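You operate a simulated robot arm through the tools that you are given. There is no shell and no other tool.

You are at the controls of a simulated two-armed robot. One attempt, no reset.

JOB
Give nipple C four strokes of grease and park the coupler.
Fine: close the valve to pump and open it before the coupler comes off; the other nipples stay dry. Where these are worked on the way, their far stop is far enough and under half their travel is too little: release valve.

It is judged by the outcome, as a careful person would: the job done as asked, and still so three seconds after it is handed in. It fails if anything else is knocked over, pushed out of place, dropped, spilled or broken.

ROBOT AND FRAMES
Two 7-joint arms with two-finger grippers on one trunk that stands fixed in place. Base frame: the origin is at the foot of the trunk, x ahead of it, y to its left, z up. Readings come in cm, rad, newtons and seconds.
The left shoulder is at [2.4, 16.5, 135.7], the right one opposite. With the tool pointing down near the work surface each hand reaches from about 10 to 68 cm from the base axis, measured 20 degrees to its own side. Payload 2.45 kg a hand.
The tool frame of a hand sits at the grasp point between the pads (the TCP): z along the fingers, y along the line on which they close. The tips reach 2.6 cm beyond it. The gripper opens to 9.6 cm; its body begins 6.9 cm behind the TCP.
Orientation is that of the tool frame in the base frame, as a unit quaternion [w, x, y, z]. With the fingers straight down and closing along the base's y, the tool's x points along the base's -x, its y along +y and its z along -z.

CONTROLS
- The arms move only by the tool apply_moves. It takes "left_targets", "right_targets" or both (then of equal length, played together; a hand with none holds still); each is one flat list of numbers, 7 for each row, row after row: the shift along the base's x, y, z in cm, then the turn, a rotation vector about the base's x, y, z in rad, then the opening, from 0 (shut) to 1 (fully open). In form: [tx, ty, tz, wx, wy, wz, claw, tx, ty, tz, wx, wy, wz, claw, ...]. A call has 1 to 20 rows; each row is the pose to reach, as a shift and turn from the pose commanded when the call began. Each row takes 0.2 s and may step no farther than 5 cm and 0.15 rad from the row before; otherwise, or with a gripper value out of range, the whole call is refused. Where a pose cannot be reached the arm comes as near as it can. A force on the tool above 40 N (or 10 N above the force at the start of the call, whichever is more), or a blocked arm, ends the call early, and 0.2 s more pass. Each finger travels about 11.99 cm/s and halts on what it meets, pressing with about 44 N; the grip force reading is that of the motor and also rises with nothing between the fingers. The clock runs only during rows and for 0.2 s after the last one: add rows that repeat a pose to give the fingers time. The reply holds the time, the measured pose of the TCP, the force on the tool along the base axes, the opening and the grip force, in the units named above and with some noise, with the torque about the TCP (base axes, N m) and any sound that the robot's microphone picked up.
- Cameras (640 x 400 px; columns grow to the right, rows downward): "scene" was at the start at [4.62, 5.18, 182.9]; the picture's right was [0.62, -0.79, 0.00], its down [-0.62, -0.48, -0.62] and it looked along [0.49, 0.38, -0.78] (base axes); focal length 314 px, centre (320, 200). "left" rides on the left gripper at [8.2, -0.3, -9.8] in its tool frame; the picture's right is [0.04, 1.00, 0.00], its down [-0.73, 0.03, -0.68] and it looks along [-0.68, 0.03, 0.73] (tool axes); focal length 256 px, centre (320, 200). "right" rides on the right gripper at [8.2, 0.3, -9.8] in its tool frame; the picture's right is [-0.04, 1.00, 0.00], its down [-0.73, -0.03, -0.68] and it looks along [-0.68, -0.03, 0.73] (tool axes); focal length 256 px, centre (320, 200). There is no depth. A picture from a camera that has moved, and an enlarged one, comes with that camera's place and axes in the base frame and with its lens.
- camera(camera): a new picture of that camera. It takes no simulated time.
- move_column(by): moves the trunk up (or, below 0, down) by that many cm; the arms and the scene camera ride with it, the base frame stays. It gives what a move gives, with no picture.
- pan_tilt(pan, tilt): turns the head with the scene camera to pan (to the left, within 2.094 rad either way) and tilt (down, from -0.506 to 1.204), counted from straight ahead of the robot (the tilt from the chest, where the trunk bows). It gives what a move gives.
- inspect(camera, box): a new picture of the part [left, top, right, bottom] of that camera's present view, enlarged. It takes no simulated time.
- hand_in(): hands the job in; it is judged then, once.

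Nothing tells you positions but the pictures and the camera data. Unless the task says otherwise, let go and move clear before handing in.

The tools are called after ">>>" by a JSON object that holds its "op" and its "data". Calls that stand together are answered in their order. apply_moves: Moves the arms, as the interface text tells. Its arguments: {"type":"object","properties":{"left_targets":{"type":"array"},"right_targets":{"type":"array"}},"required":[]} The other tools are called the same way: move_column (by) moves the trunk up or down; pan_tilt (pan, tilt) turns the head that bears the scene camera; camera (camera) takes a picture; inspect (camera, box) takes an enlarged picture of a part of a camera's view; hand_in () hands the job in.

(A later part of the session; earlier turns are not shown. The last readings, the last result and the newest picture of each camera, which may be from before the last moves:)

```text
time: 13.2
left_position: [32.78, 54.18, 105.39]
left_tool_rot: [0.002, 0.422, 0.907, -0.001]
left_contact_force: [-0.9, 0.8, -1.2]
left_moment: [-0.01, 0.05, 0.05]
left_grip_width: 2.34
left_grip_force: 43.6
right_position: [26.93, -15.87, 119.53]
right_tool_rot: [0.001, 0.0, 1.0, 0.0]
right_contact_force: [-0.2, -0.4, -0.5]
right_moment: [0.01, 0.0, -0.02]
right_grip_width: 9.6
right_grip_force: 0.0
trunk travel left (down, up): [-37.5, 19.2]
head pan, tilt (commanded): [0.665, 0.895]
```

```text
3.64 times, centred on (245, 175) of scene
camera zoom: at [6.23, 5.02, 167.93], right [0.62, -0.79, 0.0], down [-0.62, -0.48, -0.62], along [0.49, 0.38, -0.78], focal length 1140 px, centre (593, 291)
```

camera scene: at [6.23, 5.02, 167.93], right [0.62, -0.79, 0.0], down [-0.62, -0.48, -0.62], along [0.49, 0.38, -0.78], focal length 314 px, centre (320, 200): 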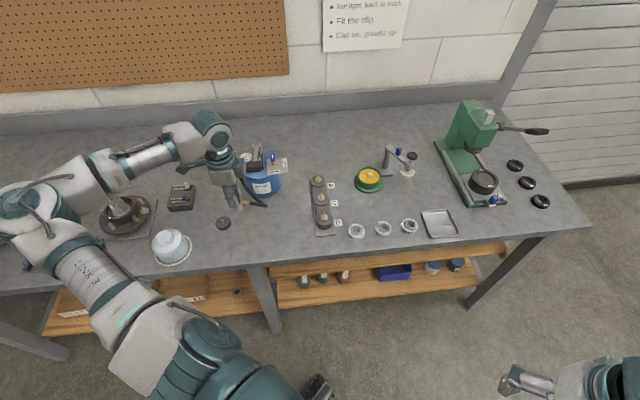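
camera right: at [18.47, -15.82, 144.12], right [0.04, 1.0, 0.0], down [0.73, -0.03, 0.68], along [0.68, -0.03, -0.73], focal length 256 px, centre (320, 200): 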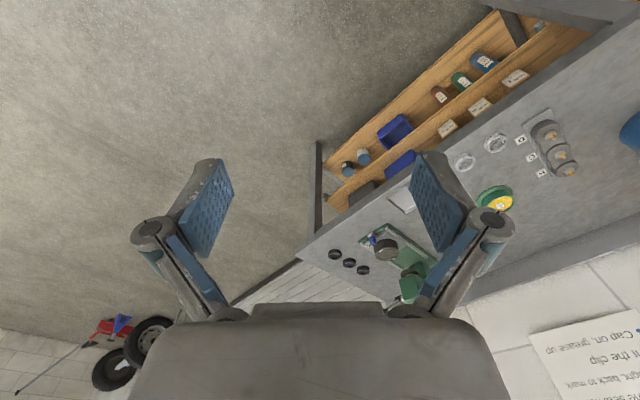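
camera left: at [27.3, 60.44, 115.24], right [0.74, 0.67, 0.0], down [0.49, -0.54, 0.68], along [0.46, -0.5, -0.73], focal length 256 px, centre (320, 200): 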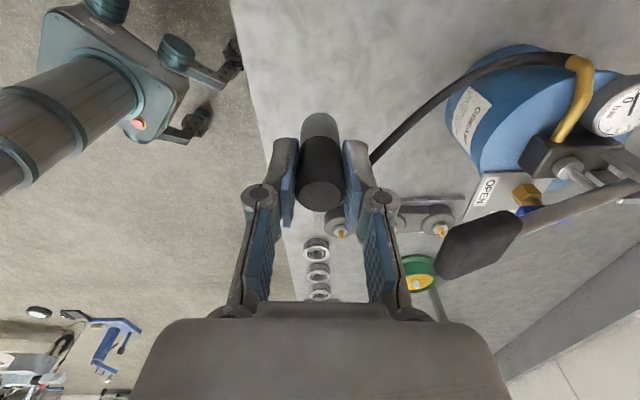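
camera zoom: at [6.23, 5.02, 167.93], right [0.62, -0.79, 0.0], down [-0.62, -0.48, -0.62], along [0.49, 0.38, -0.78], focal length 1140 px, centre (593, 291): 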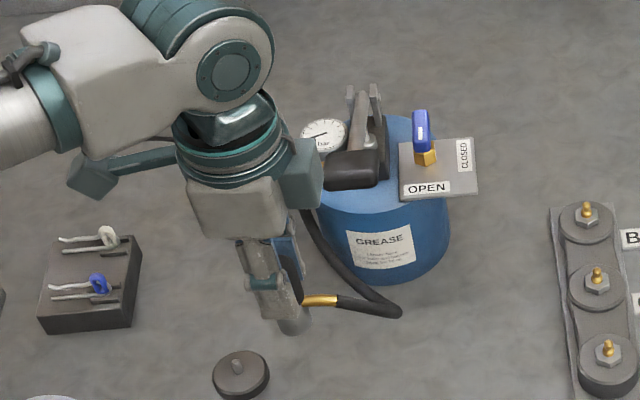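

The hose still has slack and the force is only the coupler's weight. I'll continue around the front of the lever.

>>> {"op": "apply_moves", "data": {"left_targets": [1.5, -2.5, 0, 0, 0, 0, 0.1, 3.5, -5, 0, 0, 0, 0, 0.1, 6, -7, 0, 0, 0, 0, 0.1, 9, -8.5, 0, 0, 0, 0, 0.1, 9, -8.5, 0, 0, 0, 0, 0.1]}}

>>> {"op": "camera", "data": {"camera": "scene"}}

>>> {"op": "camera", "data": {"camera": "left"}}

>>> {"op": "inspect", "data": {"camera": "scene", "box": [210, 120, 350, 230]}}

```text
time: 14.3
left_position: [41.72, 45.76, 105.77]
left_tool_rot: [0.001, 0.421, 0.907, 0.0]
left_contact_force: [-1.2, 0.1, -0.9]
left_moment: [0.0, 0.0, -0.03]
left_grip_width: 2.36
left_grip_force: 44.0
right_position: [26.76, -16.0, 119.62]
right_tool_rot: [0.001, 0.0, 1.0, 0.0]
right_contact_force: [0.3, -0.9, 0.7]
right_moment: [0.01, -0.01, -0.01]
right_grip_width: 9.61
right_grip_force: 0.1
trunk travel left (down, up): [-37.5, 19.2]
head pan, tilt (commanded): [0.665, 0.895]
```

```text
taken
camera scene: at [6.24, 4.88, 167.93], right [0.62, -0.79, 0.0], down [-0.62, -0.48, -0.62], along [0.49, 0.38, -0.78], focal length 314 px, centre (320, 200)
```

scene: 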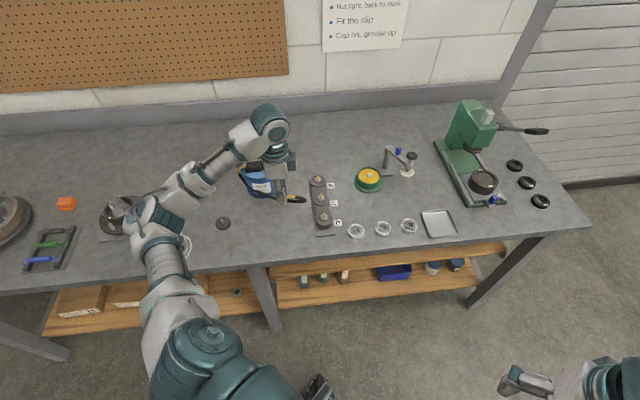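

```text
taken
camera left: at [36.2, 51.97, 115.54], right [0.74, 0.67, 0.0], down [0.49, -0.54, 0.68], along [0.46, -0.5, -0.73], focal length 256 px, centre (320, 200)
```

left: 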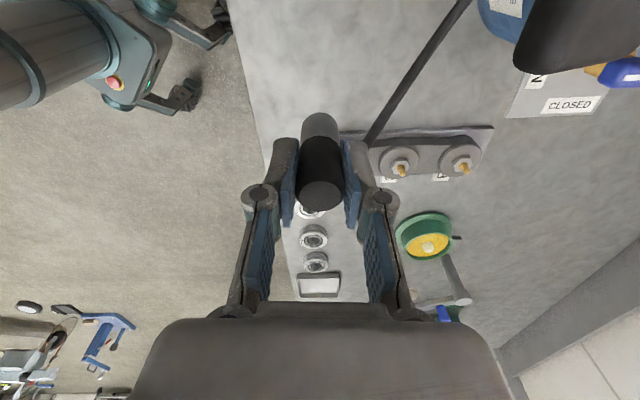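

```text
3.64 times, centred on (280, 175) of scene
camera zoom: at [6.24, 4.88, 167.93], right [0.62, -0.79, 0.0], down [-0.62, -0.48, -0.62], along [0.49, 0.38, -0.78], focal length 1140 px, centre (466, 291)
```

zoom: 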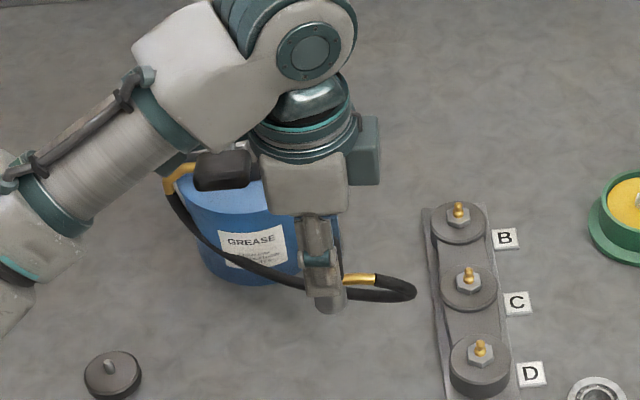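

The hose just follows along with no pull on the hand. Now over to a point above nipple C, staying high.

>>> {"op": "apply_moves", "data": {"left_targets": [3, -0.8, 0, 0, 0, 0, 0.1, 6, -1.2, 0, 0, 0, 0, 0.1, 9, -1.2, 0, 0, 0, 0, 0.1, 12, -1.2, 0, 0, 0, 0, 0.1, 14, -1.2, 0, 0, 0, 0, 0.1, 15.7, -1.2, 0, 0, 0, 0, 0.1, 15.7, -1.2, 0, 0, 0, 0, 0.1]}}

>>> {"op": "camera", "data": {"camera": "scene"}}

>>> {"op": "camera", "data": {"camera": "left"}}

>>> {"op": "inspect", "data": {"camera": "scene", "box": [230, 110, 370, 220]}}

```text
time: 15.9
left_position: [57.73, 44.49, 105.53]
left_tool_rot: [0.001, 0.422, 0.907, -0.001]
left_contact_force: [0.3, 0.4, -1.5]
left_moment: [0.01, 0.03, -0.02]
left_grip_width: 2.36
left_grip_force: 43.7
right_position: [26.86, -16.03, 119.52]
right_tool_rot: [0.001, -0.001, 1.0, 0.0]
right_contact_force: [0.9, 0.0, 0.3]
right_moment: [-0.03, 0.03, 0.01]
right_grip_width: 9.63
right_grip_force: 0.0
trunk travel left (down, up): [-37.5, 19.2]
head pan, tilt (commanded): [0.665, 0.895]
```

```text
taken
camera scene: at [6.49, 4.88, 167.92], right [0.62, -0.79, 0.0], down [-0.62, -0.48, -0.62], along [0.49, 0.38, -0.78], focal length 314 px, centre (320, 200)
```

scene: 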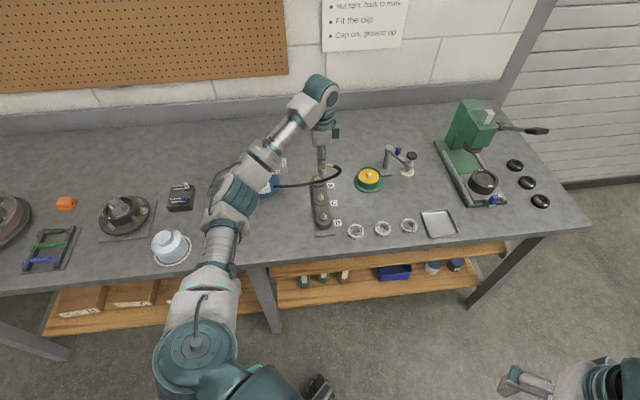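

```text
taken
camera left: at [52.09, 50.79, 115.42], right [0.74, 0.67, 0.0], down [0.49, -0.54, 0.68], along [0.46, -0.5, -0.73], focal length 256 px, centre (320, 200)
```

left: 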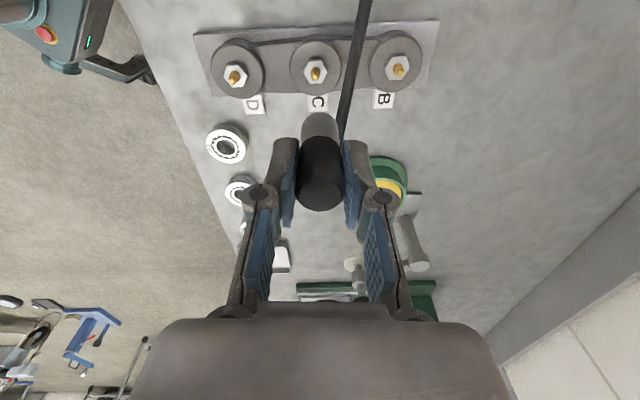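

```text
3.64 times, centred on (300, 165) of scene
camera zoom: at [6.49, 4.88, 167.92], right [0.62, -0.79, 0.0], down [-0.62, -0.48, -0.62], along [0.49, 0.38, -0.78], focal length 1140 px, centre (393, 327)
```

zoom: 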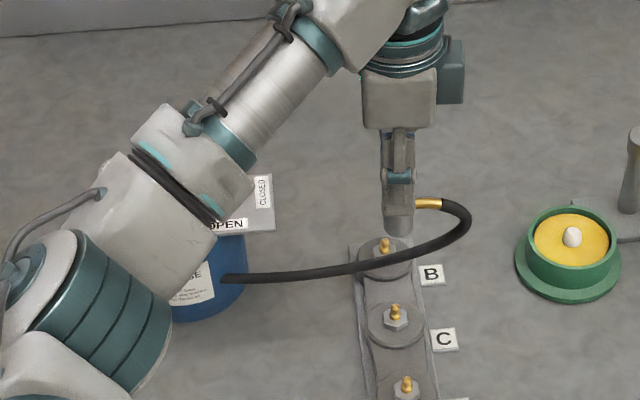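

Above C with the hose merely trailing. I'll zoom to measure the offset of nipple C from the coupler axis.

>>> {"op": "inspect", "data": {"camera": "left", "box": [270, 30, 370, 130]}}

>>> {"op": "inspect", "data": {"camera": "scene", "box": [290, 150, 350, 210]}}

```text
4.00 times, centred on (320, 80) of left
camera zoom: at [52.09, 50.79, 115.42], right [0.74, 0.67, 0.0], down [0.49, -0.54, 0.68], along [0.46, -0.5, -0.73], focal length 1024 px, centre (320, 680)
```

zoom: 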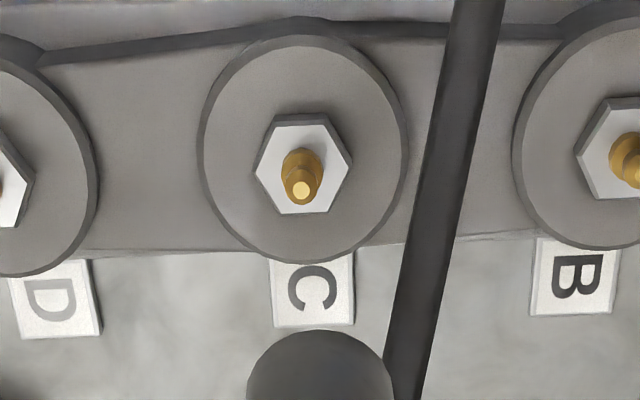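

```text
6.67 times, centred on (320, 180) of scene
camera zoom: at [6.49, 4.88, 167.92], right [0.62, -0.79, 0.0], down [-0.62, -0.48, -0.62], along [0.49, 0.38, -0.78], focal length 2090 px, centre (320, 333)
```

zoom: 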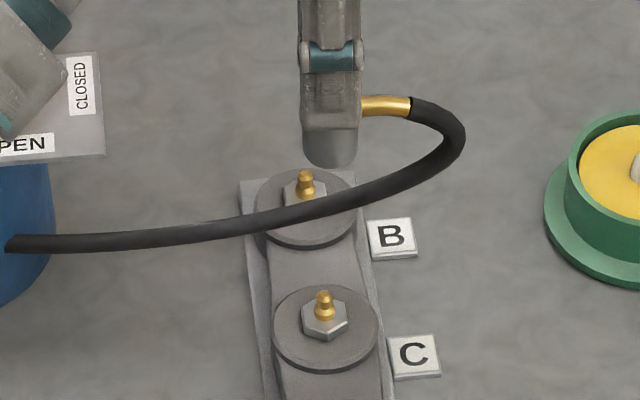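

Nipple C's tip is about 0.4 cm off in -x. I'll correct and come down to about 4 cm above it for another check.

>>> {"op": "apply_moves", "data": {"left_targets": [-0.46, -0.08, -1.5, 0, 0, 0, 0.1, -0.46, -0.08, -3.5, 0, 0, 0, 0.1, -0.46, -0.08, -5.5, 0, 0, 0, 0.1, -0.46, -0.08, -5.5, 0, 0, 0, 0.1]}}

>>> {"op": "inspect", "data": {"camera": "left", "box": [270, 40, 370, 160]}}

>>> {"op": "inspect", "data": {"camera": "scene", "box": [290, 150, 350, 210]}}

```text
time: 16.9
left_position: [57.17, 44.27, 100.29]
left_tool_rot: [0.001, 0.421, 0.907, 0.0]
left_contact_force: [0.2, 0.0, -1.5]
left_moment: [0.01, -0.01, 0.0]
left_grip_width: 2.37
left_grip_force: 43.9
right_position: [27.1, -15.97, 119.59]
right_tool_rot: [0.0, 0.0, 1.0, 0.0]
right_contact_force: [0.6, 0.5, -0.3]
right_moment: [0.02, 0.02, -0.02]
right_grip_width: 9.63
right_grip_force: 0.1
trunk travel left (down, up): [-37.5, 19.2]
head pan, tilt (commanded): [0.665, 0.895]
```

```text
3.33 times, centred on (320, 100) of left
camera zoom: at [51.59, 50.72, 109.93], right [0.74, 0.67, 0.0], down [0.49, -0.54, 0.68], along [0.46, -0.5, -0.73], focal length 853 px, centre (320, 533)
```

zoom: 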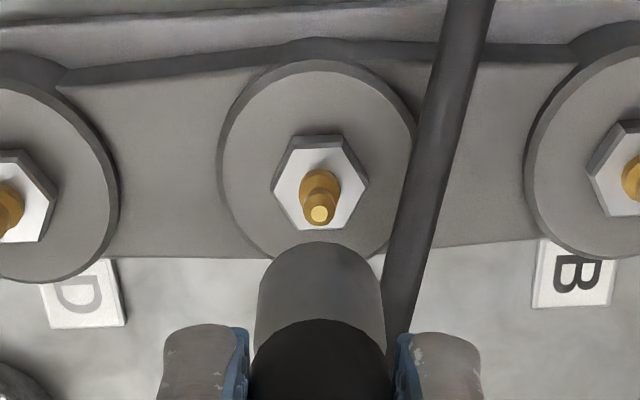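

```text
6.67 times, centred on (320, 180) of scene
camera zoom: at [6.47, 4.9, 167.92], right [0.62, -0.79, 0.0], down [-0.62, -0.48, -0.62], along [0.49, 0.38, -0.78], focal length 2090 px, centre (320, 333)
```

zoom: 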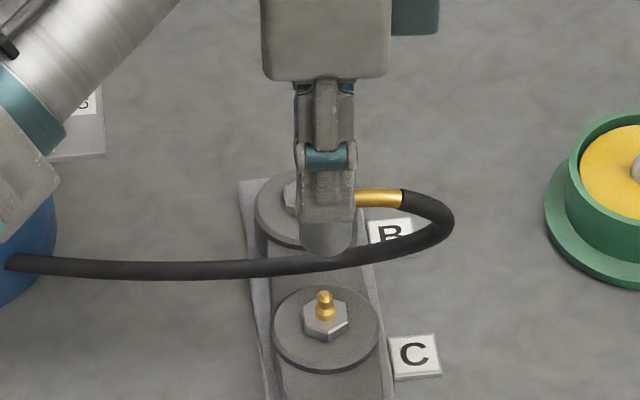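

Alignment is within about 0.05 cm. I'll come down until the nose is just above the tip, then look again.

>>> {"op": "apply_moves", "data": {"left_targets": [0, 0, -1.2, 0, 0, 0, 0.1, 0, 0, -2.4, 0, 0, 0, 0.1, 0, 0, -3.4, 0, 0, 0, 0.1, 0, 0, -3.4, 0, 0, 0, 0.1]}}

>>> {"op": "inspect", "data": {"camera": "left", "box": [270, 60, 370, 180]}}

>>> {"op": "inspect", "data": {"camera": "scene", "box": [300, 170, 350, 210]}}

```text
time: 17.9
left_position: [57.06, 44.31, 96.76]
left_tool_rot: [0.001, 0.421, 0.907, 0.0]
left_contact_force: [-0.1, 0.2, -2.6]
left_moment: [-0.01, 0.0, -0.02]
left_grip_width: 2.36
left_grip_force: 44.2
right_position: [27.04, -15.95, 119.63]
right_tool_rot: [0.002, 0.0, 1.0, -0.001]
right_contact_force: [0.2, -0.9, 0.2]
right_moment: [0.01, -0.01, -0.01]
right_grip_width: 9.59
right_grip_force: 0.1
trunk travel left (down, up): [-37.5, 19.2]
head pan, tilt (commanded): [0.665, 0.895]
```

```text
3.33 times, centred on (320, 120) of left
camera zoom: at [51.58, 50.63, 106.44], right [0.74, 0.67, 0.0], down [0.49, -0.54, 0.68], along [0.46, -0.5, -0.73], focal length 853 px, centre (320, 467)
```

zoom: 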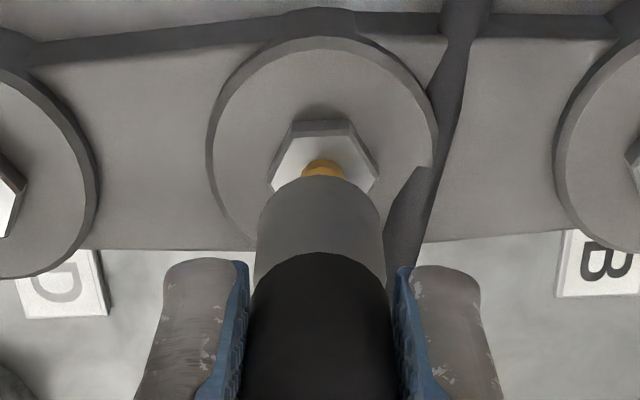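

```text
10.00 times, centred on (325, 190) of scene
camera zoom: at [6.48, 4.89, 167.92], right [0.62, -0.79, 0.0], down [-0.62, -0.48, -0.62], along [0.49, 0.38, -0.78], focal length 3136 px, centre (270, 300)
```

zoom: 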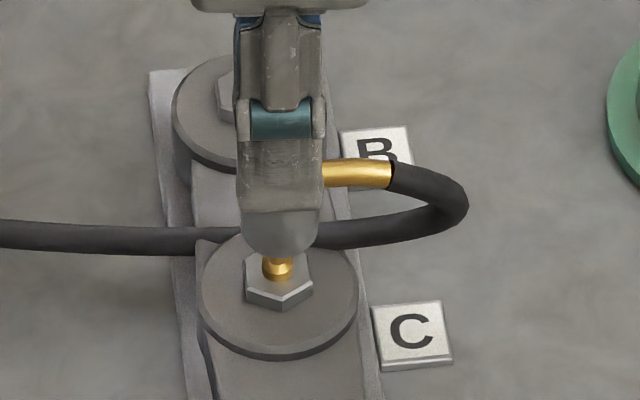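

Aligned in both views. I'll push down slowly in small steps, watching the force.

>>> {"op": "apply_moves", "data": {"left_targets": [0, 0, -0.4, 0, 0, 0, 0.1, 0, 0, -0.8, 0, 0, 0, 0.1, 0, 0, -1.2, 0, 0, 0, 0.1, 0, 0, -1.6, 0, 0, 0, 0.1, 0, 0, -1.6, 0, 0, 0, 0.1]}}

>>> {"op": "inspect", "data": {"camera": "left", "box": [270, 60, 370, 180]}}

>>> {"op": "inspect", "data": {"camera": "scene", "box": [300, 170, 350, 210]}}

```text
time: 19.1
left_position: [57.05, 44.47, 95.07]
left_tool_rot: [0.001, 0.422, 0.907, -0.001]
left_contact_force: [0.3, 0.0, -0.7]
left_moment: [0.03, 0.01, 0.0]
left_grip_width: 2.37
left_grip_force: 43.6
right_position: [26.94, -16.0, 119.47]
right_tool_rot: [0.0, 0.001, 1.0, 0.0]
right_contact_force: [-0.3, 0.4, -0.4]
right_moment: [0.03, 0.02, -0.02]
right_grip_width: 9.59
right_grip_force: 0.1
trunk travel left (down, up): [-37.5, 19.2]
head pan, tilt (commanded): [0.665, 0.895]
```

```text
3.33 times, centred on (320, 120) of left
camera zoom: at [51.55, 50.7, 104.88], right [0.74, 0.67, 0.0], down [0.49, -0.54, 0.68], along [0.46, -0.5, -0.73], focal length 853 px, centre (320, 467)
```

zoom: 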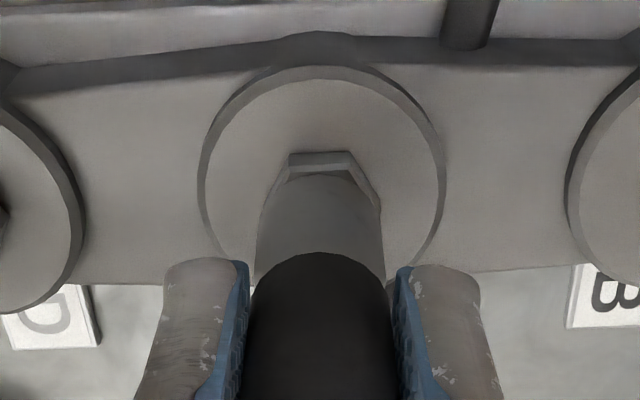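

```text
10.00 times, centred on (325, 190) of scene
camera zoom: at [6.48, 4.89, 167.92], right [0.62, -0.79, 0.0], down [-0.62, -0.48, -0.62], along [0.49, 0.38, -0.78], focal length 3136 px, centre (270, 300)
```

zoom: 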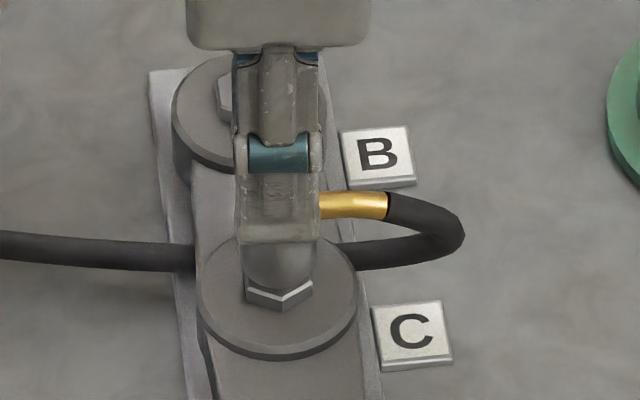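

The nose has slid over the nipple freely. I'll continue in smaller steps until it seats.

>>> {"op": "apply_moves", "data": {"left_targets": [0, 0, -0.2, 0, 0, 0, 0.1, 0, 0, -0.4, 0, 0, 0, 0.1, 0, 0, -0.6, 0, 0, 0, 0.1, 0, 0, -0.6, 0, 0, 0, 0.1]}}

>>> {"op": "inspect", "data": {"camera": "scene", "box": [300, 170, 350, 210]}}

>>> {"op": "inspect", "data": {"camera": "left", "box": [270, 60, 370, 180]}}

```text
time: 20.1
left_position: [56.96, 44.38, 94.68]
left_tool_rot: [0.002, 0.422, 0.907, 0.001]
left_contact_force: [1.5, 2.3, 10.3]
left_moment: [0.09, 0.0, 0.0]
left_grip_width: 2.34
left_grip_force: 44.8
right_position: [26.83, -15.97, 119.56]
right_tool_rot: [0.001, 0.0, 1.0, 0.0]
right_contact_force: [0.2, -1.4, 0.3]
right_moment: [0.01, 0.01, 0.01]
right_grip_width: 9.58
right_grip_force: 0.1
trunk travel left (down, up): [-37.5, 19.2]
head pan, tilt (commanded): [0.665, 0.895]
```

```text
10.00 times, centred on (325, 190) of scene
camera zoom: at [6.3, 4.74, 167.95], right [0.62, -0.79, 0.0], down [-0.62, -0.48, -0.62], along [0.49, 0.38, -0.78], focal length 3136 px, centre (270, 300)
```

zoom: 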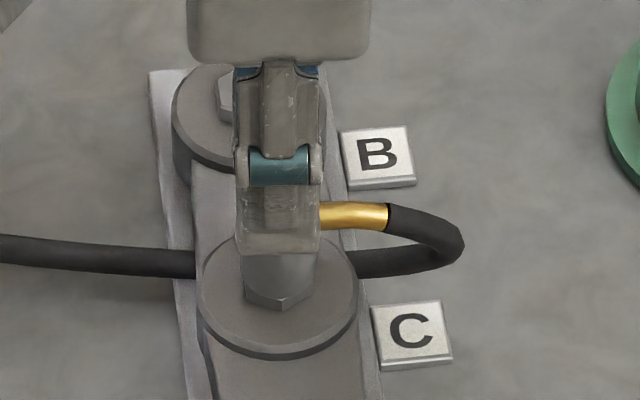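

```text
3.33 times, centred on (320, 120) of left
camera zoom: at [51.49, 50.63, 104.36], right [0.74, 0.67, 0.0], down [0.49, -0.54, 0.68], along [0.46, -0.5, -0.73], focal length 853 px, centre (320, 467)
```

zoom: 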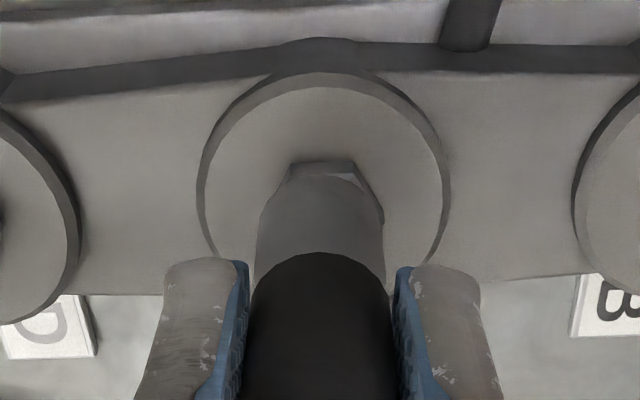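

Contact: 10 N up at z 94.7, with the nose on the hex. I'll press slightly more to be sure it is home and listen for a click.

>>> {"op": "apply_moves", "data": {"left_targets": [0, 0, -0.15, 0, 0, 0, 0.1, 0, 0, -0.3, 0, 0, 0, 0.1, 0, 0, -0.3, 0, 0, 0, 0.1]}}

```text
time: 20.9
left_position: [57.07, 44.25, 94.51]
left_tool_rot: [0.005, 0.421, 0.907, 0.003]
left_contact_force: [11.2, 7.4, 35.0]
left_moment: [0.41, -0.37, -0.02]
left_grip_width: 2.37
left_grip_force: 44.0
right_position: [26.83, -16.21, 119.7]
right_tool_rot: [0.001, -0.001, 1.0, 0.002]
right_contact_force: [0.3, -0.3, 0.0]
right_moment: [-0.02, 0.01, 0.02]
right_grip_width: 9.6
right_grip_force: 0.0
trunk travel left (down, up): [-37.5, 19.2]
head pan, tilt (commanded): [0.665, 0.895]
```

Hard stop at 35 N, so it is home. I'll relieve the press and side load before checking.

>>> {"op": "apply_moves", "data": {"left_targets": [0.05, 0.03, 0.2, 0, 0, 0, 0.1, 0.08, 0.05, 0.4, 0, 0, 0, 0.1, 0.08, 0.05, 0.4, 0, 0, 0, 0.1]}}

>>> {"op": "inspect", "data": {"camera": "scene", "box": [300, 170, 350, 210]}}

>>> {"op": "inspect", "data": {"camera": "left", "box": [270, 60, 370, 180]}}

```text
time: 21.8
left_position: [57.03, 44.36, 94.46]
left_tool_rot: [0.0, 0.422, 0.907, -0.001]
left_contact_force: [4.5, 2.8, 17.3]
left_moment: [0.0, -0.26, 0.07]
left_grip_width: 2.36
left_grip_force: 44.0
right_position: [26.9, -15.99, 119.66]
right_tool_rot: [0.0, -0.001, 1.0, 0.0]
right_contact_force: [-0.7, 0.7, -0.9]
right_moment: [0.01, 0.01, 0.0]
right_grip_width: 9.6
right_grip_force: 0.1
trunk travel left (down, up): [-37.5, 19.2]
head pan, tilt (commanded): [0.665, 0.895]
```

```text
10.00 times, centred on (325, 190) of scene
camera zoom: at [6.2, 4.69, 167.94], right [0.62, -0.79, 0.0], down [-0.62, -0.48, -0.62], along [0.49, 0.39, -0.78], focal length 3136 px, centre (270, 300)
```

zoom: 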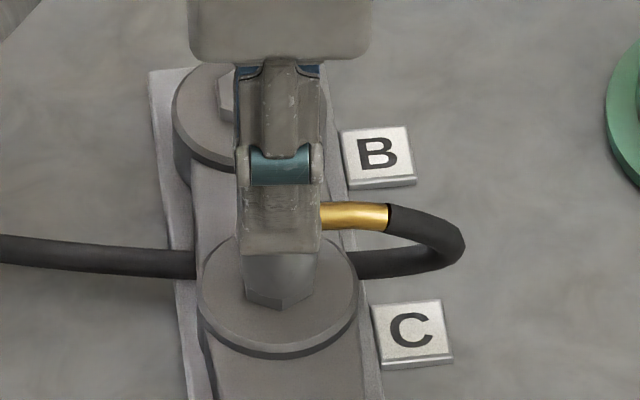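

```text
3.33 times, centred on (320, 120) of left
camera zoom: at [51.52, 50.62, 104.37], right [0.74, 0.67, 0.0], down [0.49, -0.54, 0.68], along [0.46, -0.5, -0.73], focal length 853 px, centre (320, 467)
```

zoom: 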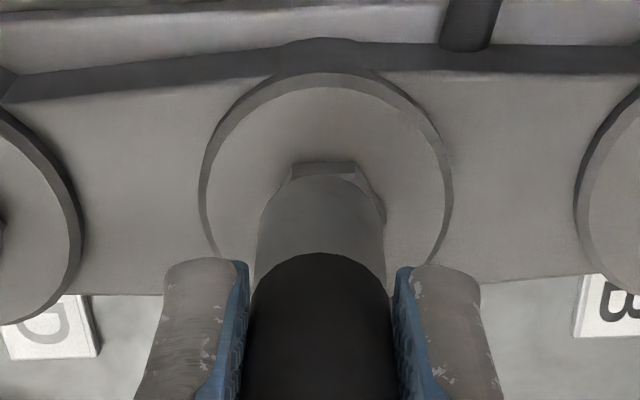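

>>> {"op": "apply_moves", "data": {"left_targets": [0.05, 0.03, 0.1, 0, 0, 0, 0.1, 0.08, 0.05, 0.2, 0, 0, 0, 0.1, 0.08, 0.05, 0.2, 0, 0, 0, 0.1, 0.08, 0.05, 0.2, 0, 0, 0, 0.1]}}

```text
time: 22.8
left_position: [57.14, 44.49, 94.8]
left_tool_rot: [0.001, 0.422, 0.906, -0.001]
left_contact_force: [-0.7, 0.3, -1.5]
left_moment: [-0.01, 0.02, -0.01]
left_grip_width: 2.35
left_grip_force: 44.2
right_position: [27.01, -15.87, 119.63]
right_tool_rot: [0.001, -0.001, 1.0, 0.0]
right_contact_force: [0.6, 0.3, 0.2]
right_moment: [0.02, 0.0, 0.01]
right_grip_width: 9.59
right_grip_force: 0.0
trunk travel left (down, up): [-37.5, 19.2]
head pan, tilt (commanded): [0.665, 0.895]
```

Side load gone; only the coupler's weight remains. I'll settle it down 0.15 cm and open the fingers.

>>> {"op": "apply_moves", "data": {"left_targets": [0, 0, -0.15, 0, 0, 0, 0.1, 0, 0, -0.2, 0, 0, 0, 0.1, 0, 0, -0.2, 0, 0, 0, 0.1]}}

>>> {"op": "apply_moves", "data": {"left_targets": [0, 0, 0, 0, 0, 0, 0.27, 0, 0, 0, 0, 0, 0, 0.32, 0, 0, 0, 0, 0, 0, 0.4, 0, 0, 0, 0, 0, 0, 0.4]}}

>>> {"op": "camera", "data": {"camera": "left"}}

>>> {"op": "inspect", "data": {"camera": "scene", "box": [300, 170, 350, 210]}}

```text
time: 23.6
left_position: [57.32, 44.42, 94.56]
left_tool_rot: [0.001, 0.422, 0.907, 0.0]
left_contact_force: [0.4, 0.9, 0.7]
left_moment: [0.04, -0.02, 0.03]
left_grip_width: 2.35
left_grip_force: 44.0
right_position: [26.91, -16.01, 119.63]
right_tool_rot: [0.001, 0.0, 1.0, 0.0]
right_contact_force: [-0.2, -0.7, -0.3]
right_moment: [0.01, -0.04, -0.03]
right_grip_width: 9.59
right_grip_force: 0.0
trunk travel left (down, up): [-37.5, 19.2]
head pan, tilt (commanded): [0.665, 0.895]
```

```text
time: 24.6
left_position: [57.2, 44.58, 94.52]
left_tool_rot: [0.001, 0.422, 0.907, 0.0]
left_contact_force: [0.0, -0.4, -0.3]
left_moment: [0.02, 0.01, 0.0]
left_grip_width: 3.85
left_grip_force: 0.0
right_position: [26.97, -16.02, 119.66]
right_tool_rot: [0.001, 0.0, 1.0, 0.0]
right_contact_force: [-0.5, 0.4, -0.2]
right_moment: [0.02, -0.01, 0.0]
right_grip_width: 9.62
right_grip_force: 0.0
trunk travel left (down, up): [-37.5, 19.2]
head pan, tilt (commanded): [0.665, 0.895]
```

```text
taken
camera left: at [51.71, 50.76, 104.35], right [0.74, 0.67, 0.0], down [0.49, -0.54, 0.68], along [0.46, -0.5, -0.73], focal length 256 px, centre (320, 200)
```

left: 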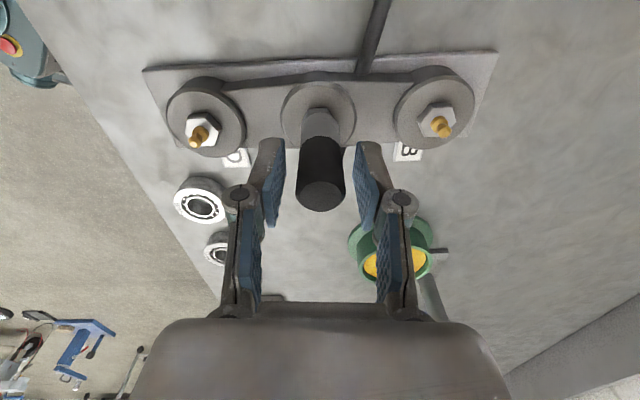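

```text
10.00 times, centred on (325, 190) of scene
camera zoom: at [6.45, 4.86, 167.92], right [0.62, -0.79, 0.0], down [-0.62, -0.48, -0.62], along [0.49, 0.38, -0.78], focal length 3136 px, centre (270, 300)
```

zoom: 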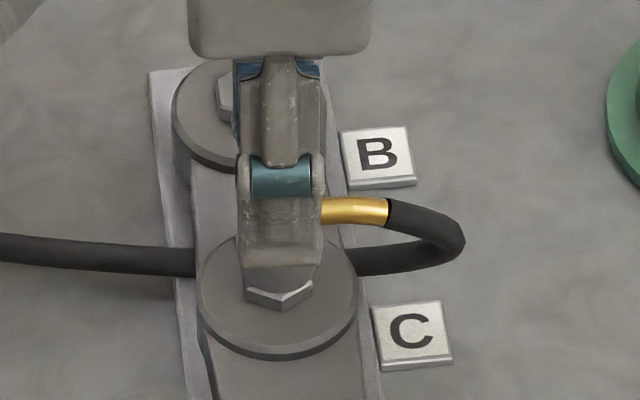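

The coupler stands on C by itself. I'll withdraw straight up.

>>> {"op": "apply_moves", "data": {"left_targets": [0, 0, 1.5, 0, 0, 0, 0.45, 0, 0, 4, 0, 0, 0, 0.45, 0, 0, 7, 0, 0, 0, 0.45, 0, 0, 10, 0, 0, 0, 0.45, 0, 0, 13.5, 0, 0, 0, 0.45, 0, 0, 13.5, 0, 0, 0, 0.45]}}

>>> {"op": "camera", "data": {"camera": "left"}}

>>> {"op": "inspect", "data": {"camera": "scene", "box": [220, 130, 350, 220]}}

```text
time: 25.9
left_position: [57.17, 44.51, 107.95]
left_tool_rot: [0.001, 0.421, 0.907, -0.001]
left_contact_force: [-0.6, 0.4, -0.1]
left_moment: [0.02, 0.0, 0.0]
left_grip_width: 4.34
left_grip_force: 0.0
right_position: [26.9, -16.0, 119.54]
right_tool_rot: [0.0, 0.0, 1.0, 0.0]
right_contact_force: [0.2, 0.7, 0.6]
right_moment: [0.03, 0.01, 0.03]
right_grip_width: 9.59
right_grip_force: 0.1
trunk travel left (down, up): [-37.5, 19.2]
head pan, tilt (commanded): [0.665, 0.895]
```

```text
taken
camera left: at [51.64, 50.71, 117.81], right [0.74, 0.67, 0.0], down [0.49, -0.54, 0.68], along [0.46, -0.5, -0.73], focal length 256 px, centre (320, 200)
```

left: 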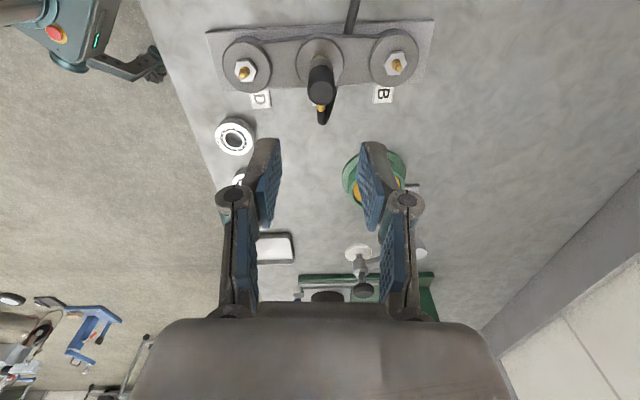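

```text
4.44 times, centred on (285, 175) of scene
camera zoom: at [6.5, 4.84, 167.92], right [0.62, -0.79, 0.0], down [-0.62, -0.48, -0.62], along [0.49, 0.38, -0.78], focal length 1394 px, centre (476, 311)
```

zoom: 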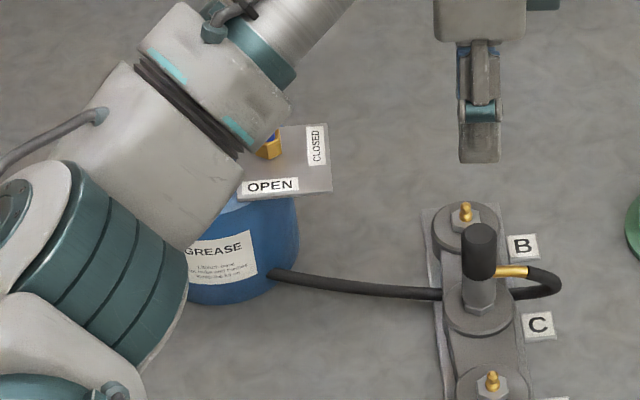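

The coupler stays on C. Next is the valve: its handle lies toward OPEN (about -142°), only about 4 cm from the lever, so I'll grip its sides with a narrow opening. First I test turning the wrist another -92° in free air.

>>> {"op": "apply_moves", "data": {"left_targets": [0, 0, 1, 0, 0, -0.14, 0.45, 0, 0, 2, 0, 0, -0.28, 0.45, 0, 0, 3, 0, 0, -0.42, 0.45, 0, 0, 3, 0, 0, -0.56, 0.45, 0, 0, 3, 0, 0, -0.7, 0.45, 0, 0, 3, 0, 0, -0.84, 0.45, 0, 0, 3, 0, 0, -0.98, 0.45]}}

>>> {"op": "camera", "data": {"camera": "scene"}}

```text
time: 27.6
left_position: [57.27, 44.63, 110.95]
left_tool_rot: [0.001, 0.8, 0.6, -0.001]
left_contact_force: [-0.1, 0.3, 0.7]
left_moment: [0.01, -0.01, -0.02]
left_grip_width: 4.33
left_grip_force: 0.1
right_position: [26.92, -15.91, 119.66]
right_tool_rot: [0.002, 0.0, 1.0, 0.0]
right_contact_force: [0.7, 0.0, -0.4]
right_moment: [0.0, -0.01, 0.03]
right_grip_width: 9.59
right_grip_force: 0.1
trunk travel left (down, up): [-37.5, 19.2]
head pan, tilt (commanded): [0.665, 0.895]
```

```text
taken
camera scene: at [6.47, 4.88, 167.92], right [0.62, -0.79, 0.0], down [-0.62, -0.48, -0.62], along [0.49, 0.38, -0.78], focal length 314 px, centre (320, 200)
```

scene: 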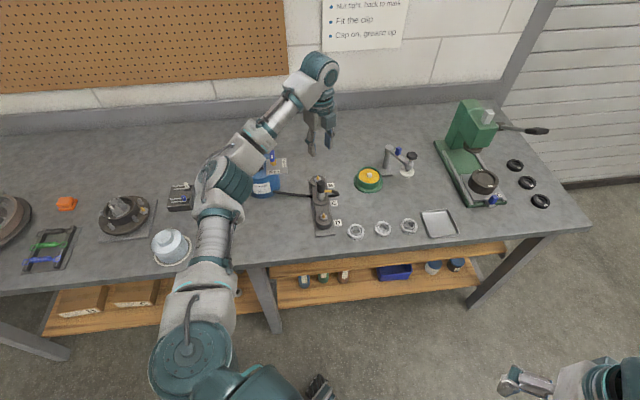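

Reached -106° without trouble. Continue to -142°.

>>> {"op": "apply_moves", "data": {"left_targets": [0, 0, 0, 0, 0, -0.13, 0.35, 0, 0, 0, 0, 0, -0.26, 0.35, 0, 0, 0, 0, 0, -0.39, 0.35, 0, 0, 0, 0, 0, -0.52, 0.35, 0, 0, 0, 0, 0, -0.62, 0.35, 0, 0, 0, 0, 0, -0.62, 0.35]}}

>>> {"op": "camera", "data": {"camera": "scene"}}

>>> {"op": "camera", "data": {"camera": "left"}}

```text
time: 28.9
left_position: [57.2, 44.55, 111.07]
left_tool_rot: [0.001, 0.944, 0.329, -0.001]
left_contact_force: [0.4, -0.2, -0.2]
left_moment: [-0.01, -0.02, -0.01]
left_grip_width: 3.35
left_grip_force: 0.0
right_position: [26.9, -15.84, 119.73]
right_tool_rot: [0.001, 0.0, 1.0, -0.001]
right_contact_force: [-0.1, -0.1, 0.1]
right_moment: [0.01, -0.01, 0.01]
right_grip_width: 9.58
right_grip_force: 0.1
trunk travel left (down, up): [-37.5, 19.2]
head pan, tilt (commanded): [0.665, 0.895]
```

```text
taken
camera scene: at [6.47, 4.88, 167.92], right [0.62, -0.79, 0.0], down [-0.62, -0.48, -0.62], along [0.49, 0.38, -0.78], focal length 314 px, centre (320, 200)
```

scene: 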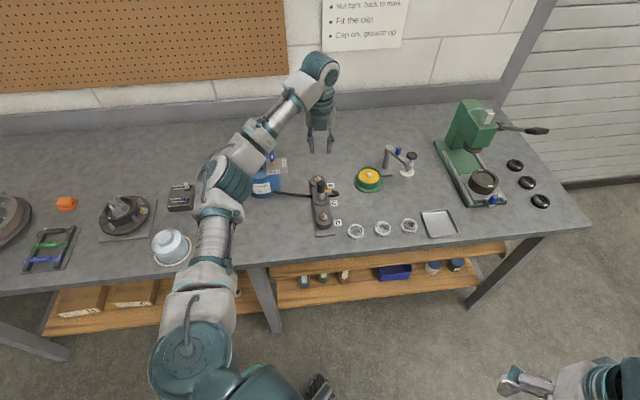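

```text
taken
camera left: at [63.42, 50.1, 120.81], right [0.65, -0.76, 0.0], down [-0.56, -0.48, 0.68], along [-0.52, -0.44, -0.73], focal length 256 px, centre (320, 200)
```

left: 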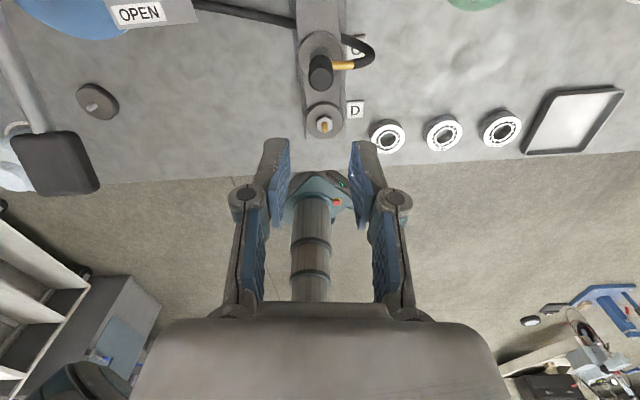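

Yaw -142° works. Now I'll travel to a point high above the valve, clear of the lever grip.

>>> {"op": "apply_moves", "data": {"left_targets": [-0.4, 3, 0, 0, 0, 0, 0.3, -0.8, 6, 0, 0, 0, 0, 0.3, -1.2, 9, 0, 0, 0, 0, 0.3, -1.6, 12, 0, 0, 0, 0, 0.3, -2.1, 15, 0, 0, 0, 0, 0.3, -2.5, 17.65, 0, 0, 0, 0, 0.3, -2.5, 17.65, 0, 0, 0, 0, 0.3]}}

>>> {"op": "camera", "data": {"camera": "left"}}

>>> {"op": "camera", "data": {"camera": "scene"}}

```text
time: 30.6
left_position: [54.9, 62.33, 111.1]
left_tool_rot: [0.001, 0.945, 0.328, -0.001]
left_contact_force: [0.0, 0.0, -0.4]
left_moment: [0.03, -0.04, 0.01]
left_grip_width: 2.87
left_grip_force: 0.1
right_position: [27.0, -15.96, 119.59]
right_tool_rot: [0.001, 0.0, 1.0, 0.001]
right_contact_force: [0.4, 0.3, 0.1]
right_moment: [-0.02, 0.0, 0.01]
right_grip_width: 9.6
right_grip_force: 0.0
trunk travel left (down, up): [-37.5, 19.2]
head pan, tilt (commanded): [0.665, 0.895]
```

```text
taken
camera left: at [60.98, 67.92, 120.9], right [0.65, -0.76, 0.0], down [-0.56, -0.48, 0.68], along [-0.52, -0.45, -0.73], focal length 256 px, centre (320, 200)
```

left: 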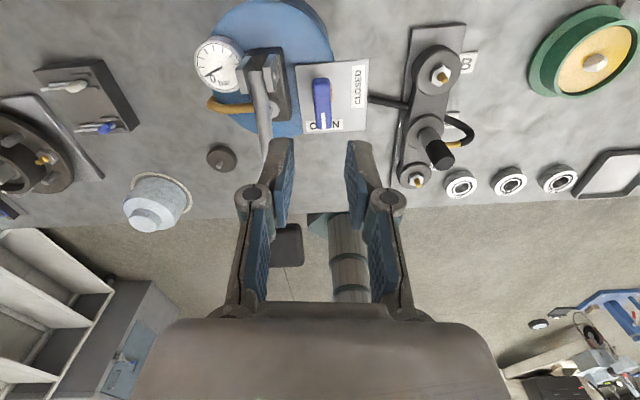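

```text
taken
camera scene: at [6.45, 4.97, 167.92], right [0.62, -0.79, 0.0], down [-0.62, -0.48, -0.62], along [0.49, 0.38, -0.78], focal length 314 px, centre (320, 200)
```

scene: 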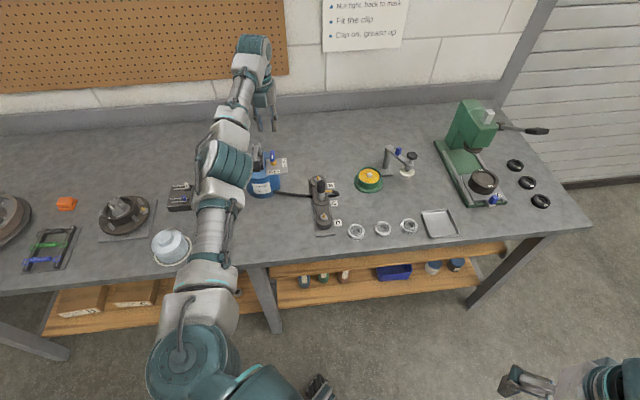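

The hand reaches there. I'll zoom in on the valve handle from above.

>>> {"op": "inspect", "data": {"camera": "left", "box": [240, 40, 400, 140]}}

>>> {"op": "inspect", "data": {"camera": "scene", "box": [230, 60, 310, 200]}}

```text
4.00 times, centred on (320, 90) of left
camera zoom: at [60.98, 67.92, 120.9], right [0.65, -0.76, 0.0], down [-0.56, -0.48, 0.68], along [-0.52, -0.45, -0.73], focal length 1024 px, centre (320, 640)
```

zoom: 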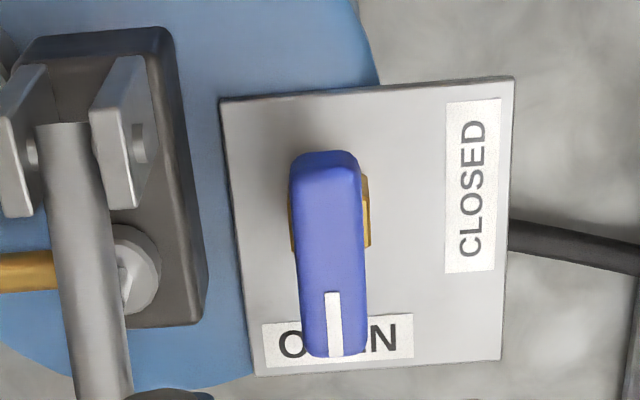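

```text
2.86 times, centred on (270, 130) of scene
camera zoom: at [6.45, 4.97, 167.92], right [0.62, -0.79, 0.0], down [-0.62, -0.48, -0.62], along [0.49, 0.38, -0.78], focal length 896 px, centre (463, 400)
```

zoom: 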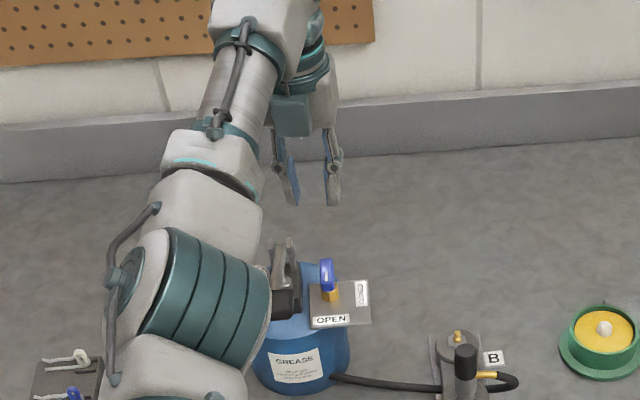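

The handle is about 4 cm long, its top near z 100, centred near [54.35, 61.85], lying along -136°. I'll turn by +0.095 rad, centre on it and lower partway, fingers open just 2.9 cm.

>>> {"op": "apply_moves", "data": {"left_targets": [-0.3, -0.25, -1.5, 0, 0, 0.05, 0.3, -0.55, -0.48, -3, 0, 0, 0.095, 0.3, -0.55, -0.48, -4.8, 0, 0, 0.095, 0.3, -0.55, -0.48, -6.5, 0, 0, 0.095, 0.3, -0.55, -0.48, -6.5, 0, 0, 0.095, 0.3]}}

>>> {"op": "camera", "data": {"camera": "left"}}

>>> {"op": "inspect", "data": {"camera": "left", "box": [240, 60, 400, 160]}}

>>> {"op": "inspect", "data": {"camera": "scene", "box": [230, 80, 310, 200]}}

```text
time: 31.8
left_position: [54.13, 61.67, 104.59]
left_tool_rot: [0.002, 0.927, 0.374, -0.001]
left_contact_force: [-0.3, 0.6, -0.2]
left_moment: [-0.03, -0.01, 0.0]
left_grip_width: 2.89
left_grip_force: 0.2
right_position: [26.94, -16.04, 119.57]
right_tool_rot: [0.001, 0.001, 1.0, 0.0]
right_contact_force: [0.6, 0.6, -1.3]
right_moment: [0.0, -0.02, 0.0]
right_grip_width: 9.6
right_grip_force: 0.1
trunk travel left (down, up): [-37.5, 19.2]
head pan, tilt (commanded): [0.665, 0.895]
```

```text
taken
camera left: at [59.87, 67.96, 114.29], right [0.72, -0.69, 0.0], down [-0.51, -0.53, 0.68], along [-0.47, -0.49, -0.73], focal length 256 px, centre (320, 200)
```

left: 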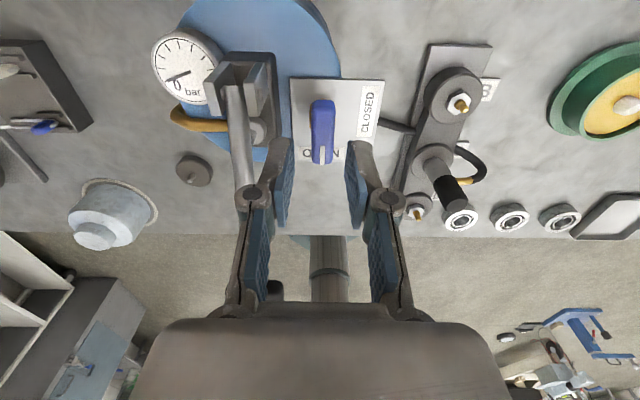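

```text
4.00 times, centred on (320, 110) of left
camera zoom: at [59.87, 67.96, 114.29], right [0.72, -0.69, 0.0], down [-0.51, -0.53, 0.68], along [-0.47, -0.49, -0.73], focal length 1024 px, centre (320, 560)
```

zoom: 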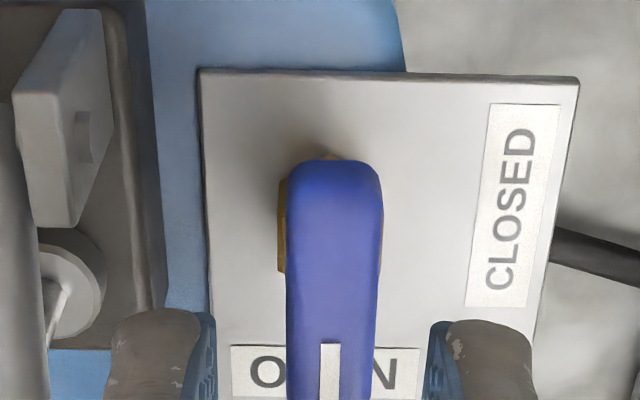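

```text
3.33 times, centred on (270, 140) of scene
camera zoom: at [6.43, 4.99, 167.92], right [0.62, -0.79, 0.0], down [-0.62, -0.48, -0.62], along [0.49, 0.38, -0.78], focal length 1045 px, centre (487, 400)
```

zoom: 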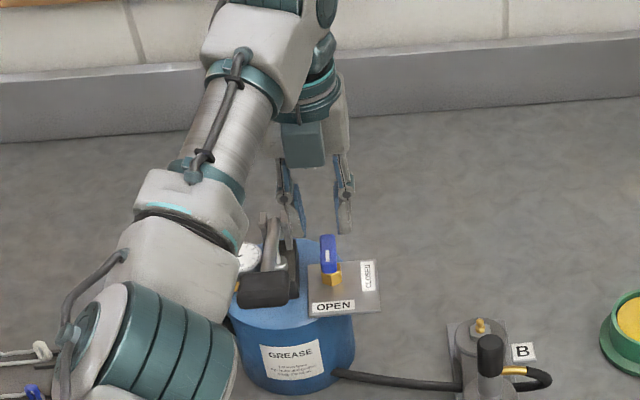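

Nicely lined up; just 0.2 cm sideways to correct. Descending onto the handle now.

>>> {"op": "apply_moves", "data": {"left_targets": [0.2, -0.06, -0.8, 0, 0, 0, 0.3, 0.2, -0.06, -2, 0, 0, 0, 0.3, 0.2, -0.06, -3.2, 0, 0, 0, 0.3, 0.2, -0.06, -4.4, 0, 0, 0, 0.3, 0.2, -0.06, -4.4, 0, 0, 0, 0.3]}}

>>> {"op": "camera", "data": {"camera": "left"}}

>>> {"op": "inspect", "data": {"camera": "scene", "box": [240, 100, 310, 190]}}

```text
time: 33.0
left_position: [54.34, 61.61, 100.12]
left_tool_rot: [0.001, 0.928, 0.374, -0.001]
left_contact_force: [0.0, -0.4, -0.9]
left_moment: [-0.02, -0.03, 0.0]
left_grip_width: 2.88
left_grip_force: 0.0
right_position: [26.9, -16.07, 119.64]
right_tool_rot: [0.001, 0.0, 1.0, 0.001]
right_contact_force: [-0.7, -0.3, 0.8]
right_moment: [0.0, -0.01, -0.03]
right_grip_width: 9.6
right_grip_force: 0.1
trunk travel left (down, up): [-37.5, 19.2]
head pan, tilt (commanded): [0.665, 0.895]
```

```text
taken
camera left: at [60.14, 67.79, 109.86], right [0.72, -0.69, 0.0], down [-0.51, -0.53, 0.68], along [-0.47, -0.49, -0.73], focal length 256 px, centre (320, 200)
```

left: 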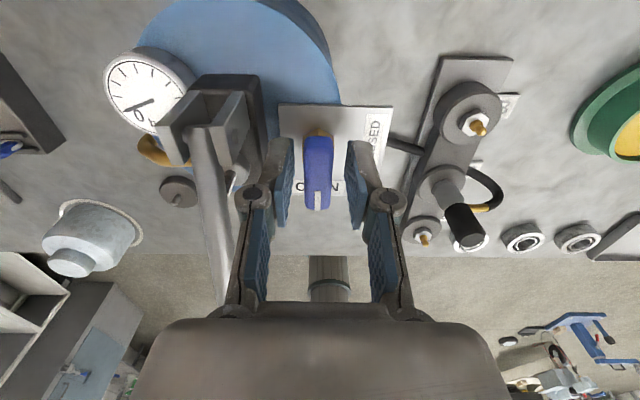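

```text
4.44 times, centred on (275, 145) of scene
camera zoom: at [6.42, 4.98, 167.92], right [0.62, -0.79, 0.0], down [-0.62, -0.48, -0.62], along [0.49, 0.38, -0.78], focal length 1394 px, centre (520, 444)
```

zoom: 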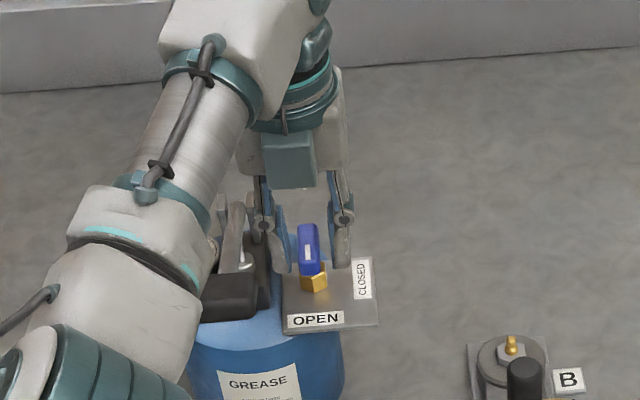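

Fingers straddle the handle with clearance to the lever. Closing on it.

>>> {"op": "apply_moves", "data": {"left_targets": [0, 0, 0, 0, 0, 0, 0.15, 0, 0, 0, 0, 0, 0, 0.05, 0, 0, 0, 0, 0, 0, 0.05]}}

>>> {"op": "inspect", "data": {"camera": "left", "box": [240, 90, 400, 230]}}

```text
time: 33.8
left_position: [54.42, 61.7, 99.97]
left_tool_rot: [0.002, 0.927, 0.374, -0.001]
left_contact_force: [-3.9, 1.6, -0.9]
left_moment: [0.06, 0.03, -0.02]
left_grip_width: 1.44
left_grip_force: 40.2
right_position: [27.05, -15.96, 119.63]
right_tool_rot: [0.0, 0.0, 1.0, 0.0]
right_contact_force: [-0.9, -1.1, -0.1]
right_moment: [0.01, 0.01, -0.02]
right_grip_width: 9.6
right_grip_force: 0.0
trunk travel left (down, up): [-37.5, 19.2]
head pan, tilt (commanded): [0.665, 0.895]
```

```text
2.86 times, centred on (320, 160) of left
camera zoom: at [60.08, 67.88, 109.85], right [0.72, -0.69, 0.0], down [-0.51, -0.53, 0.68], along [-0.47, -0.49, -0.73], focal length 731 px, centre (320, 314)
```

zoom: 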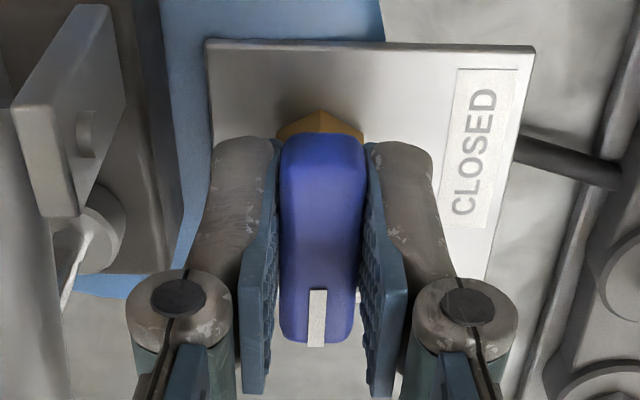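

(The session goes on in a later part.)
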